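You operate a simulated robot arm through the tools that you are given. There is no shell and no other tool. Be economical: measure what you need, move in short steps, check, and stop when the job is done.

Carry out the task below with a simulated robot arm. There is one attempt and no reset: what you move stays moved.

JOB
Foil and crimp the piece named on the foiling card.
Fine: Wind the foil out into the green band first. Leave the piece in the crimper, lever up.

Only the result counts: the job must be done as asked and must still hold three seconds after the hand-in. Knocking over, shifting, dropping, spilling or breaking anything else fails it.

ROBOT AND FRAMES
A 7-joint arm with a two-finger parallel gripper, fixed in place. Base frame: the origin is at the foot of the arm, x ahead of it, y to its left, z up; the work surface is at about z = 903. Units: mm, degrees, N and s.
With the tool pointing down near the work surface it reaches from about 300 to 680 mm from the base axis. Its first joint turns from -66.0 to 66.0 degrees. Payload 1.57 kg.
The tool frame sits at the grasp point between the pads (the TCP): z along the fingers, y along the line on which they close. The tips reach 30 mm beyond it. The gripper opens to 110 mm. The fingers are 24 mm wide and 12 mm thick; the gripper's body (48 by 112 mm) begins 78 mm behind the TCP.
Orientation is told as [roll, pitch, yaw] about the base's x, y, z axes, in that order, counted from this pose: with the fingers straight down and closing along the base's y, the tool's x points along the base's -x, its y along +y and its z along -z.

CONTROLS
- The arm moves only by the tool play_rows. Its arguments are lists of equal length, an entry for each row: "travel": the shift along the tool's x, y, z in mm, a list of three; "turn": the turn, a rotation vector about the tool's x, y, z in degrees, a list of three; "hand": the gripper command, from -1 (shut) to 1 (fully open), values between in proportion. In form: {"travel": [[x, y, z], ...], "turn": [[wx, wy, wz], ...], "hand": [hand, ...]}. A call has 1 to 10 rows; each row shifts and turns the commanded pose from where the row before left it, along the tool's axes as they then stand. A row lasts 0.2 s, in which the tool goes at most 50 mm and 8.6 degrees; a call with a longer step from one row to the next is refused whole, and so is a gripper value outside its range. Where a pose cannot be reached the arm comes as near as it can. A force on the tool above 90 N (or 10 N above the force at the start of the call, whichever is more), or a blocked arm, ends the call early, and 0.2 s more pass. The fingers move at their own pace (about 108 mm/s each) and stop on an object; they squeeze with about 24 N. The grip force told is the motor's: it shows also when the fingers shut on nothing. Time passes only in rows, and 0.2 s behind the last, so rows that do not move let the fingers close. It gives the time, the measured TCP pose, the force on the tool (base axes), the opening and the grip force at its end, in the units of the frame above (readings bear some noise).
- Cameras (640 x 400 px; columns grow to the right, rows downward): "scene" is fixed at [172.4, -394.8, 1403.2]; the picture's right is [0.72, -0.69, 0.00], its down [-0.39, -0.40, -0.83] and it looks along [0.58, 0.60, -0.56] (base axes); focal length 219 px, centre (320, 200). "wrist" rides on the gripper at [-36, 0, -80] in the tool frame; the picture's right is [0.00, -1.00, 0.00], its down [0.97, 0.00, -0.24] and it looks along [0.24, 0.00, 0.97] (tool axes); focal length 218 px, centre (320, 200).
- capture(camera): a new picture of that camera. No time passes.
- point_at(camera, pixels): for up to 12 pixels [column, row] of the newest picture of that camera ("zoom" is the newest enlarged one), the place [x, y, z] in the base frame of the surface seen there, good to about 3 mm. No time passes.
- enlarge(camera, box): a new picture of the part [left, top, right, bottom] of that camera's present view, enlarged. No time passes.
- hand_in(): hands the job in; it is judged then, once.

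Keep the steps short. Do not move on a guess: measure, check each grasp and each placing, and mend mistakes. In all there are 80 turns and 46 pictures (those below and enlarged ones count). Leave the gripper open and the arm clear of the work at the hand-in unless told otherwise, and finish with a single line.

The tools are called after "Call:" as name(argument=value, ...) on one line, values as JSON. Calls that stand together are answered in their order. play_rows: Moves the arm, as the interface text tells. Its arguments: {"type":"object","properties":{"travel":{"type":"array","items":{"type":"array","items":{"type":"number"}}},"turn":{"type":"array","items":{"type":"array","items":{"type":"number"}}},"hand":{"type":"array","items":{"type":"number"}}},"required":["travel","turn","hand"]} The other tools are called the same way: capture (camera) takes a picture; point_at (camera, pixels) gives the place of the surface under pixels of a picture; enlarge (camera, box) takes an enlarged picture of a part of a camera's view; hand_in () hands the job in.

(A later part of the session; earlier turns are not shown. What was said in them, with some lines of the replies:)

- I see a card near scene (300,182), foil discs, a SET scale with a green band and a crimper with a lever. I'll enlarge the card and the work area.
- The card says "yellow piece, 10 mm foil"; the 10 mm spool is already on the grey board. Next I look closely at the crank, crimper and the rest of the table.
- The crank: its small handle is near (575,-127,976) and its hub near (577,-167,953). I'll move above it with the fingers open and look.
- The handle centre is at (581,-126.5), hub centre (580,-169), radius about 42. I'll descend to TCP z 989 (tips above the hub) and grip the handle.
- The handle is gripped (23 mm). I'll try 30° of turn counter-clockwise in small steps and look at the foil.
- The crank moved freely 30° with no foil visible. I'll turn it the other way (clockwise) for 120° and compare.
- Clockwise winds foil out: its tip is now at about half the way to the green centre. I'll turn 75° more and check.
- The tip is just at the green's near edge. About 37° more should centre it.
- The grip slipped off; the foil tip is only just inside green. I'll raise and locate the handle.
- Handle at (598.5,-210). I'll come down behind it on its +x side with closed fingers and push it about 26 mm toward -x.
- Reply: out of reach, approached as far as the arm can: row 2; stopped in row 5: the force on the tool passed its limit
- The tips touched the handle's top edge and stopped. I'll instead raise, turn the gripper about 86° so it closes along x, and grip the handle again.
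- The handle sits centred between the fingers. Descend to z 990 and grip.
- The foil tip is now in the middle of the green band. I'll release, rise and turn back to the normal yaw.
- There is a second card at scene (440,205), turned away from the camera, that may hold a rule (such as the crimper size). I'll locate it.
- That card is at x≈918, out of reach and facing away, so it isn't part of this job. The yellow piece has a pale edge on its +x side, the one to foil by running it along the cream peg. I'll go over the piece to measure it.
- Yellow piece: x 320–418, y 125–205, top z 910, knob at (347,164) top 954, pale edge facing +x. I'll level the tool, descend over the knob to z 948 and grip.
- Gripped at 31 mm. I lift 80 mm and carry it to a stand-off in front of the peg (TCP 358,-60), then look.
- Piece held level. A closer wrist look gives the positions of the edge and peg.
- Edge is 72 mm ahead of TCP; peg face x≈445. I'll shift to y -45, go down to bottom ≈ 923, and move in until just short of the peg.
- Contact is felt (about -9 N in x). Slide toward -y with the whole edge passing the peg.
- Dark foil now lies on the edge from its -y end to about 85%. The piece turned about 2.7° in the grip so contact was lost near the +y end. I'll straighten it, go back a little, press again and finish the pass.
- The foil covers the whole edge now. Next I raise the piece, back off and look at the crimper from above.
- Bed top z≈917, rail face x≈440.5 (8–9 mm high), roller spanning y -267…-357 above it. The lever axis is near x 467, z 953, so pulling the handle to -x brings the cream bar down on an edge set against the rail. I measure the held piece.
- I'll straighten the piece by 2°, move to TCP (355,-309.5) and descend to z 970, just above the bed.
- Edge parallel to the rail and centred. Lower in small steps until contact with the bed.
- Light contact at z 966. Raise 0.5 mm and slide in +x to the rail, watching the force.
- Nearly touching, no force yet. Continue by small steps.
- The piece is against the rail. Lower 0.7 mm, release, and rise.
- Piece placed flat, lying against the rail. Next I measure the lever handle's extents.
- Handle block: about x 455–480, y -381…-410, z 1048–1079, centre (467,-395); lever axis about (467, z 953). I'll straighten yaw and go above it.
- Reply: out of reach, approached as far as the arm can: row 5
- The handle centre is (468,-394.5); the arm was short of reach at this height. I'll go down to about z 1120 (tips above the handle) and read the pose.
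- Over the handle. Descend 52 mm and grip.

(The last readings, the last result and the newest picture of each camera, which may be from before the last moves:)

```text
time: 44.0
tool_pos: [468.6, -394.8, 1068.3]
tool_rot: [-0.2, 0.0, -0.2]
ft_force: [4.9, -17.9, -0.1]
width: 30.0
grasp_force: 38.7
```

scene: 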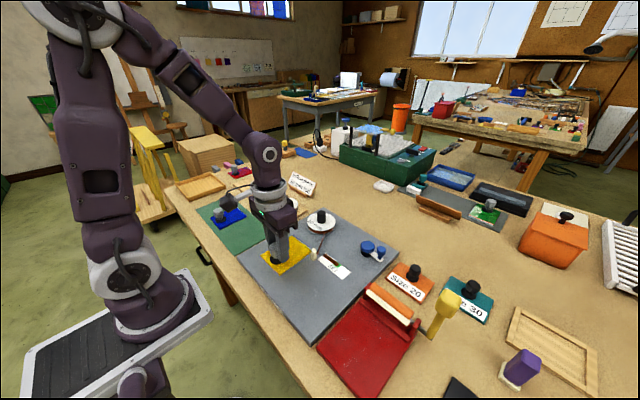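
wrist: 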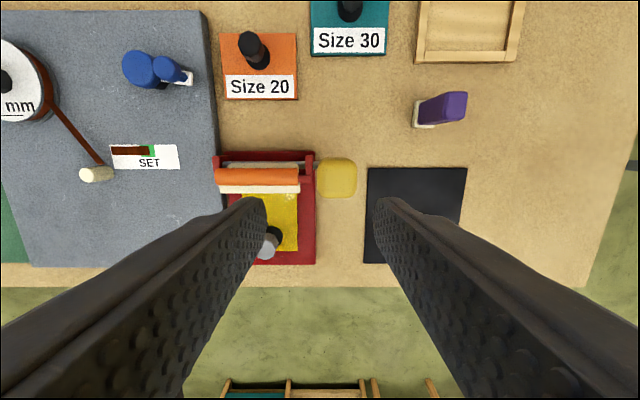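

Gripped (30 mm). Swing the lever 40° toward -x along its arc, then check the force.

Call:
play_rows(travel=[[0, -1.5, 0], [16, 0, 1.1], [15.7, 0, 3.4], [15.1, 0, 5.4], [14.1, 0, 7.6], [13, 0, 9.4], [0, 0, 0]], turn=[[0, 0, 0], [0, 0, 0], [0, 0, 0], [0, 0, 0], [0, 0, 0], [0, 0, 0], [0, 0, 0]], hand=[-1, -1, -1, -1, -1, -1, -1])

Call:
enlarge(camera="scene", box=[310, 250, 480, 370])

```text
time: 45.6
tool_pos: [394.1, -394.7, 1040.9]
tool_rot: [0.1, 0.2, 0.0]
ft_force: [8.3, 0.8, 5.8]
width: 29.9
grasp_force: 39.5
```

```text
3.33 times, centred on (395, 310) of scene
```

zoom: 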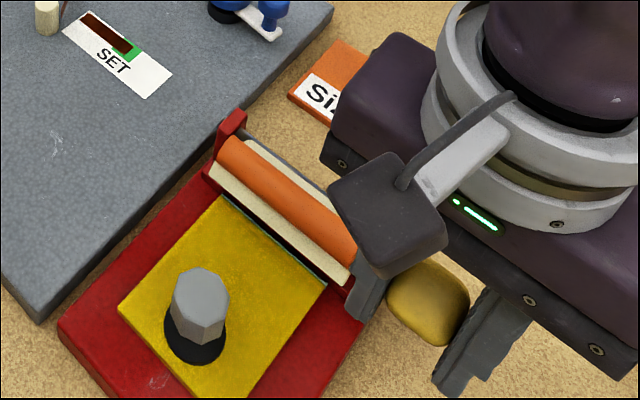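

The roller is coming down onto the edge. Continue 24°, then on.

Call:
play_rows(travel=[[11.6, 0, 11.1], [9.8, 0, 12.7], [8.1, 0, 13.9], [0, 0, 0]], turn=[[0, 0, 0], [0, 0, 0], [0, 0, 0], [0, 0, 0]], hand=[-1, -1, -1, -1])

Call:
play_rows(travel=[[3.2, 0, 7.4], [2.8, 0, 7.5], [0, 0, 0]], turn=[[0, 0, 0], [0, 0, 0], [0, 0, 0]], hand=[-1, -1, -1])

Call:
enlarge(camera="scene", box=[310, 250, 480, 370])

```text
time: 46.6
tool_pos: [362.4, -394.3, 1004.5]
tool_rot: [0.0, 0.2, 0.0]
ft_force: [-4.5, -5.7, 12.7]
width: 29.8
grasp_force: 39.8
```

```text
time: 47.5
tool_pos: [357.5, -395.6, 988.1]
tool_rot: [-0.1, 0.1, -0.1]
ft_force: [-11.3, -9.6, 12.2]
width: 29.9
grasp_force: 39.1
```

```text
3.33 times, centred on (395, 310) of scene
```

zoom: 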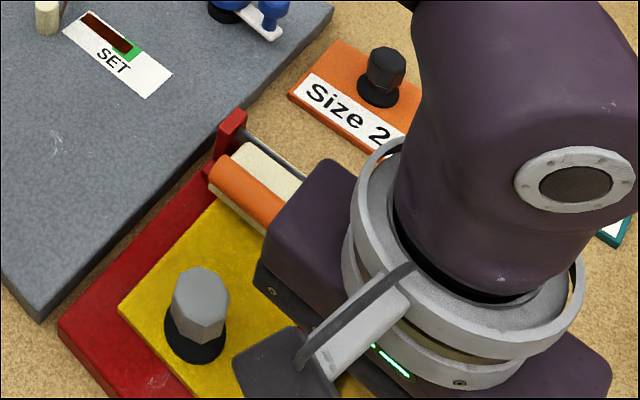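

No stop felt yet at 72°. Continue gently.

Call:
play_rows(travel=[[2.3, 0, 7.7], [1.6, 0, 7.8], [0, 0, 0]], turn=[[0, 0, 0], [0, 0, 0], [0, 0, 0]], hand=[-1, -1, -1])

Call:
play_rows(travel=[[1.1, 0, 7.9], [0, 0, 0]], turn=[[0, 0, 0], [0, 0, 0]], hand=[-1, -1])

```text
time: 48.2
tool_pos: [353.8, -395.8, 973.5]
tool_rot: [-0.1, 0.0, 0.0]
ft_force: [-10.4, -10.0, 23.4]
width: 30.0
grasp_force: 39.0
```

```text
time: 48.9
tool_pos: [356.0, -395.1, 964.8]
tool_rot: [-0.1, -0.3, 0.1]
ft_force: [5.5, -14.0, 23.3]
width: 29.8
grasp_force: 39.9
```

Upward force grows to 23 N. I look.

Call:
enlarge(camera="wrist", box=[80, 0, 480, 250])

```text
1.60 times, centred on (280, 125) of wrist
```

zoom: 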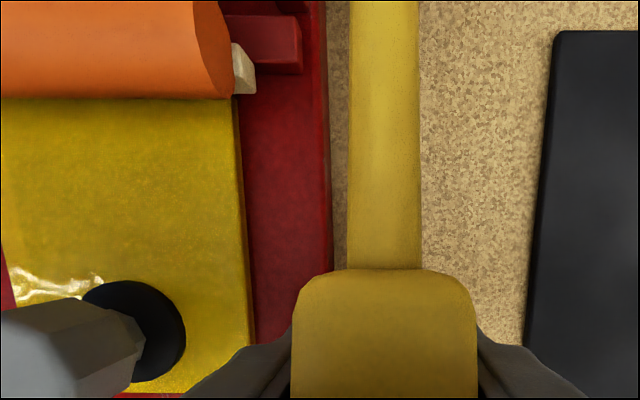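

Call:
point_at(camera="zoom", pixels=[[385, 20], [385, 130], [385, 250], [385, 300], [385, 380], [120, 20], [120, 85], [245, 75], [120, 150], [240, 60]])

```text
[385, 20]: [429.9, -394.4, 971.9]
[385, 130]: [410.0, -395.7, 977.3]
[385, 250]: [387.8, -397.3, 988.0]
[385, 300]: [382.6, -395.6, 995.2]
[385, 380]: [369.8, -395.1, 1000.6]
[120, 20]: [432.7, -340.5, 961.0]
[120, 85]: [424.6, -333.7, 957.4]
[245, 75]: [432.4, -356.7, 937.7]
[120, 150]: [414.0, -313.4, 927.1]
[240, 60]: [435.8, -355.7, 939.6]
```

The shaft still rises at about 21°, so the handle slid up through the pads (lever at about 69°). I'll release, rise, close the fingers and press the handle down from above.

Call:
play_rows(travel=[[0, 0, 0], [0, 0, 0], [0, 0, -30], [0, 0, -30], [0, 0, -30], [-8, 0, 0], [0, 0, 0], [0, 0, 0]], turn=[[0, 0, 0], [0, 0, 0], [0, 0, 0], [0, 0, 0], [0, 0, 0], [0, 0, 0], [0, 0, 0], [0, 0, 0]], hand=[-0.2, -0.2, -0.2, -0.2, -0.2, -1, -1, -1])

Call:
enlarge(camera="scene", box=[310, 250, 480, 370])

```text
time: 50.6
tool_pos: [361.0, -395.3, 1054.5]
tool_rot: [0.1, 0.0, -0.1]
ft_force: [0.0, 0.2, 0.1]
width: 0.0
grasp_force: 21.0
```

```text
3.33 times, centred on (395, 310) of scene
```

zoom: 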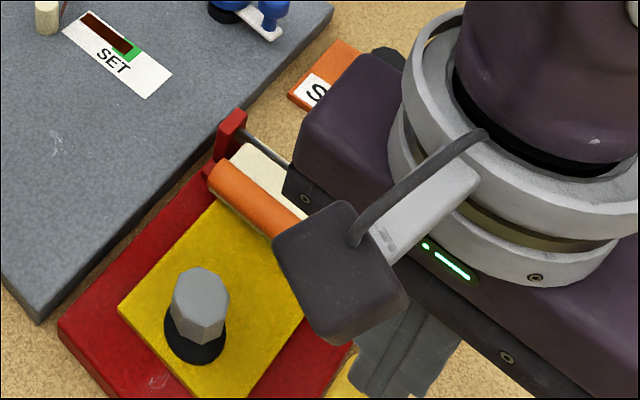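

The lever stayed put. Press down gradually with closed fingers.

Call:
play_rows(travel=[[0, 0, 12], [0, 0, 6], [0, 0, 5], [0, 0, 5], [0, 0, 5], [0, 0, 0]], turn=[[0, 0, 0], [0, 0, 0], [0, 0, 0], [0, 0, 0], [0, 0, 0], [0, 0, 0]], hand=[-1, -1, -1, -1, -1, -1])

Call:
play_rows(travel=[[0, 0, 5], [0, 0, 5], [0, 0, 4], [0, 0, 4], [0, 0, 0]], turn=[[0, 0, 0], [0, 0, 0], [0, 0, 0], [0, 0, 0], [0, 0, 0]], hand=[-1, -1, -1, -1, -1])

```text
time: 51.6
tool_pos: [361.2, -395.9, 1038.7]
tool_rot: [-0.6, -0.2, 0.1]
ft_force: [-3.2, 11.4, 31.8]
width: 0.0
grasp_force: 21.0
stopped in row 4: the force on the tool passed its limit (the readings are from after the stop); the commanded pose is now the measured one
```

```text
time: 52.0
tool_pos: [363.1, -397.2, 1038.0]
tool_rot: [-0.9, -0.4, 0.2]
ft_force: [-2.2, 10.6, 32.2]
width: 0.0
grasp_force: 21.1
stopped in row 2: the force on the tool passed its limit (the readings are from after the stop); the commanded pose is now the measured one
```

The lever is at its hard stop (over 90 N gives no more travel), so it's fully down. Now I rise, open, and grip the handle to bring it up.

Call:
play_rows(travel=[[0, 1.5, -25], [0, 0, 0], [0, 0, 0], [0, 0, 25], [0, 0, 25], [0, 0, 20], [0, 0, 0], [0, 0, 0], [0, 0, 0]], turn=[[-0.9, 0.4, 0], [0, 0, 0], [0, 0, 0], [0, 0, 0], [0, 0, 0], [0, 0, 0], [0, 0, 0], [0, 0, 0], [0, 0, 0]], hand=[-1, -0.1, -0.1, -0.1, -0.1, -0.1, -1, -1, -1])

```text
time: 54.0
tool_pos: [363.0, -395.9, 991.5]
tool_rot: [0.1, 0.1, 0.0]
ft_force: [2.4, -6.8, -1.8]
width: 29.6
grasp_force: 39.3
```

Call:
play_rows(travel=[[-7, 0, -15.3], [-9.6, 0, -14.5], [-11.8, 0, -12.9], [-13.6, 0, -10.8], [-15.2, 0, -8.6], [-16.3, 0, -6.1], [-15.2, 0, -3.2], [-15.4, 0, -1.1], [-2, 0, 0], [0, 0, 0]], turn=[[0, 0, 0], [0, 0, 0], [0, 0, 0], [0, 0, 0], [0, 0, 0], [0, 0, 0], [0, 0, 0], [0, 0, 0], [0, 0, 0], [0, 0, 0]], hand=[-1, -1, -1, -1, -1, -1, -1, -1, -1, -1])

Call:
enlarge(camera="scene", box=[310, 250, 480, 370])

```text
time: 56.2
tool_pos: [468.4, -395.9, 1062.6]
tool_rot: [0.2, 0.0, 0.1]
ft_force: [-9.5, 16.8, 6.5]
width: 30.0
grasp_force: 39.6
```

```text
3.33 times, centred on (395, 310) of scene
```

zoom: 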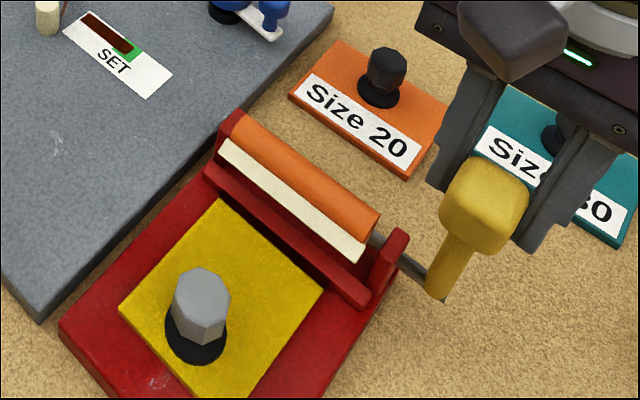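

The lever is up but slightly short of its starting angle. I push a bit further to +x.

Call:
play_rows(travel=[[-4, 0, 0], [-4, 0, 0], [-4, 0, 0], [0, 0, 0]], turn=[[0, 0, 0], [0, 0, 0], [0, 0, 0], [0, 0, 0]], hand=[-1, -1, -1, -1])

```text
time: 57.2
tool_pos: [480.1, -394.9, 1062.3]
tool_rot: [0.0, 0.1, 0.0]
ft_force: [-11.0, 8.0, 0.7]
width: 29.8
grasp_force: 39.7
```

Release, and rise while drifting to -x (fingers straddle the handle), then look.

Call:
play_rows(travel=[[0, 0, 0], [0, 0, 0], [8, 0, -20], [10, 0, -20], [10, 0, -20], [20, 20, -20], [40, 20, 0], [0, 0, 0]], turn=[[0, 0, 0], [0, 0, 0], [0, 0, 0], [0, 0, 0], [0, 0, 0], [0, 0, 0], [0, 0, 0], [0, 0, 0]], hand=[0.1, 0.1, 0.1, 0.1, 0.1, 0.1, 0.1, 0.1])

Call:
enlarge(camera="scene", box=[310, 250, 480, 370])

```text
time: 59.0
tool_pos: [388.9, -355.2, 1143.5]
tool_rot: [0.1, 0.1, 0.0]
ft_force: [-0.3, -1.2, -0.5]
width: 60.5
grasp_force: 0.1
```

```text
3.33 times, centred on (395, 310) of scene
```

zoom: 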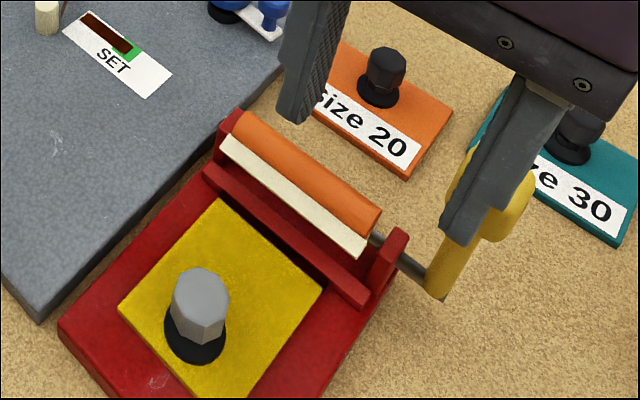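

Lever is about where it began, perhaps a touch short. I move the arm clear and measure.

Call:
play_rows(travel=[[0, 45, -10], [0, 45, 0], [0, 45, 0], [0, 45, 0], [0, 45, 0], [0, 0, 0]], turn=[[0, 0, 0], [0, 0, 0], [0, 0, 0], [0, 0, 0], [0, 0, 0], [0, 0, 0]], hand=[1, 1, 1, 1, 1, 1])

Call:
enlarge(camera="scene", box=[310, 250, 480, 370])

Call:
point_at(camera="zoom", pixels=[[485, 160], [515, 185], [480, 180], [480, 205], [465, 240], [450, 270], [435, 295], [300, 190], [310, 175], [321, 288], [220, 203], [270, 245]])

```text
time: 60.4
tool_pos: [391.1, -128.1, 1151.8]
tool_rot: [0.1, 0.1, 0.1]
ft_force: [0.9, 0.5, -0.9]
width: 110.3
grasp_force: 0.0
```

```text
3.33 times, centred on (395, 310) of scene
```

zoom: 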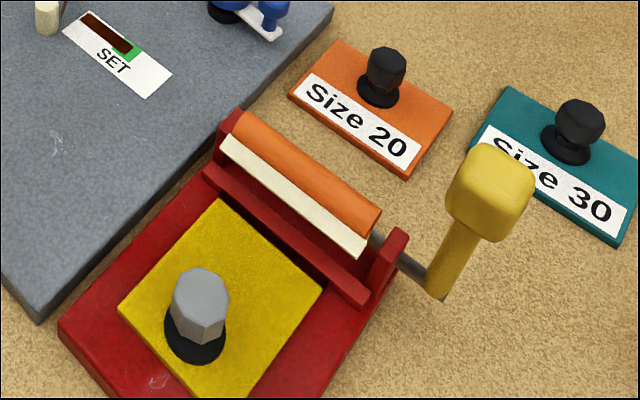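

```text
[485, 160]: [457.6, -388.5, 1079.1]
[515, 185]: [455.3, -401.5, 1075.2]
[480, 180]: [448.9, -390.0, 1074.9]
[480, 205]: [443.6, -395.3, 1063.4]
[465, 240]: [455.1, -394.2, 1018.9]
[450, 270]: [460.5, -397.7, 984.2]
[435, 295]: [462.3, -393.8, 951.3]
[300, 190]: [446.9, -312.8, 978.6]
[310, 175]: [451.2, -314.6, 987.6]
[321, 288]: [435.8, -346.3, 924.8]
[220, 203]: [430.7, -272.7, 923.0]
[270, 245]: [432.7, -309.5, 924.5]
```

The lever is about 4° short of where it started. I'll check the edge in detail, then nudge the lever home.

Call:
enlarge(camera="scene", box=[355, 290, 425, 345])

Call:
play_rows(travel=[[-6, -45, 0], [-6, -45, 0], [-6, -45, 0], [-6, -45, 0], [-6, -45, 0], [0, -42, 0], [0, 0, 30], [0, 0, 32], [0, 0, 0]], turn=[[0, 0, 0], [0, 0, 0], [0, 0, 0], [0, 0, 0], [0, 0, 0], [0, 0, 0], [0, 0, 0], [0, 0, 0], [0, 0, 0]], hand=[-1, -1, -1, -1, -1, -1, -1, -1, -1])

```text
7.27 times, centred on (390, 318) of scene
```

zoom: 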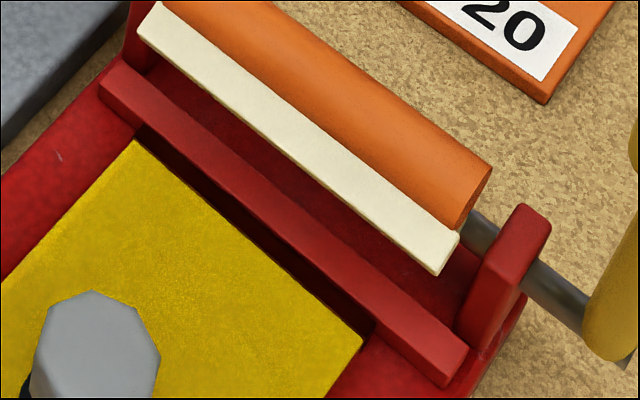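

```text
time: 62.4
tool_pos: [421.6, -395.7, 1090.4]
tool_rot: [0.0, 0.2, 0.1]
ft_force: [-0.6, -0.2, -0.4]
width: 0.1
grasp_force: 21.4
```

A dark foil band now wraps over the edge: crimped. Nudge the handle to +x until it stops.

Call:
play_rows(travel=[[-6, 0, 4], [-5, 0, 0], [-4, 0, 0], [-4, 0, 0], [-3, 0, 0], [-2, 0, 0], [0, 0, 0]], turn=[[0, 0, 0], [0, 0, 0], [0, 0, 0], [0, 0, 0], [0, 0, 0], [0, 0, 0], [0, 0, 0]], hand=[-1, -1, -1, -1, -1, -1, -1])

```text
time: 64.0
tool_pos: [443.2, -397.1, 1087.6]
tool_rot: [0.1, 0.5, -0.2]
ft_force: [-39.2, 6.5, 4.3]
width: 0.0
grasp_force: 21.5
```

The force rose to 39 N, so it's at its upper stop. Back off, clear the arm and take a final look.

Call:
play_rows(travel=[[15, 0, 0], [5, 0, -30], [5, 40, -30], [5, 45, 0], [5, 45, 0], [5, 45, 0], [5, 45, 0], [0, 45, 0], [0, 0, 0], [0, 0, 0]], turn=[[0, 0, 0], [0, 0, 0], [0, 0, 0], [0, 0, 0], [0, 0, 0], [0, 0, 0], [0, 0, 0], [0, 0, 0], [0, 0, 0], [0, 0, 0]], hand=[-1, -1, -1, -1, -1, 0, 1, 1, 1, 1])

Call:
enlarge(camera="scene", box=[310, 250, 480, 370])

Call:
point_at(camera="zoom", pixels=[[475, 145], [480, 170], [480, 205], [465, 240], [450, 270]])

```text
refused: row 3 steps farther than a row can; nothing moved
```

```text
3.33 times, centred on (395, 310) of scene
```

zoom: 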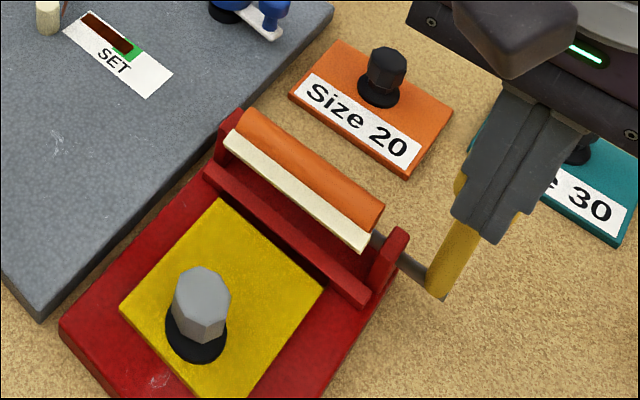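

```text
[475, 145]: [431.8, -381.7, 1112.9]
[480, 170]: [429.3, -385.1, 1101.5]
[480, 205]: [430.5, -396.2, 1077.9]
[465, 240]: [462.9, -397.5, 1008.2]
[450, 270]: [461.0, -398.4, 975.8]
```

The shaft is back at x≈462, vertical as at the start. The retreat was refused for one long step, so I'll repeat it with smaller ones.

Call:
play_rows(travel=[[15, 0, 0], [5, 0, -30], [5, 30, -25], [5, 45, 0], [5, 45, 0], [5, 45, 0], [5, 45, 0], [0, 45, 0], [0, 0, 0], [0, 0, 0]], turn=[[0, 0, 0], [0, 0, 0], [0, 0, 0], [0, 0, 0], [0, 0, 0], [0, 0, 0], [0, 0, 0], [0, 0, 0], [0, 0, 0], [0, 0, 0]], hand=[-1, -1, -1, -1, -1, 0, 1, 1, 1, 1])

Call:
capture(camera="scene")

```text
time: 66.2
tool_pos: [403.5, -142.4, 1141.4]
tool_rot: [0.1, 0.1, 0.0]
ft_force: [0.5, 0.2, 0.5]
width: 110.1
grasp_force: 0.1
```

```text
0 pictures are left
```

scene: 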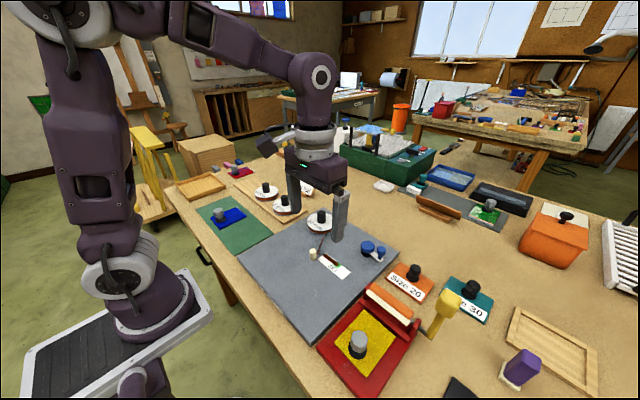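

The lever is up, the piece is in the crimper, the foil tip is in the green band and the arm is clear with the gripper open. I hand in.

Call:
hand_in()

```text
The job is handed in.
```

The yellow piece is foiled with the 10 mm foil, crimped and left in the crimper with the lever up; the job is handed in.
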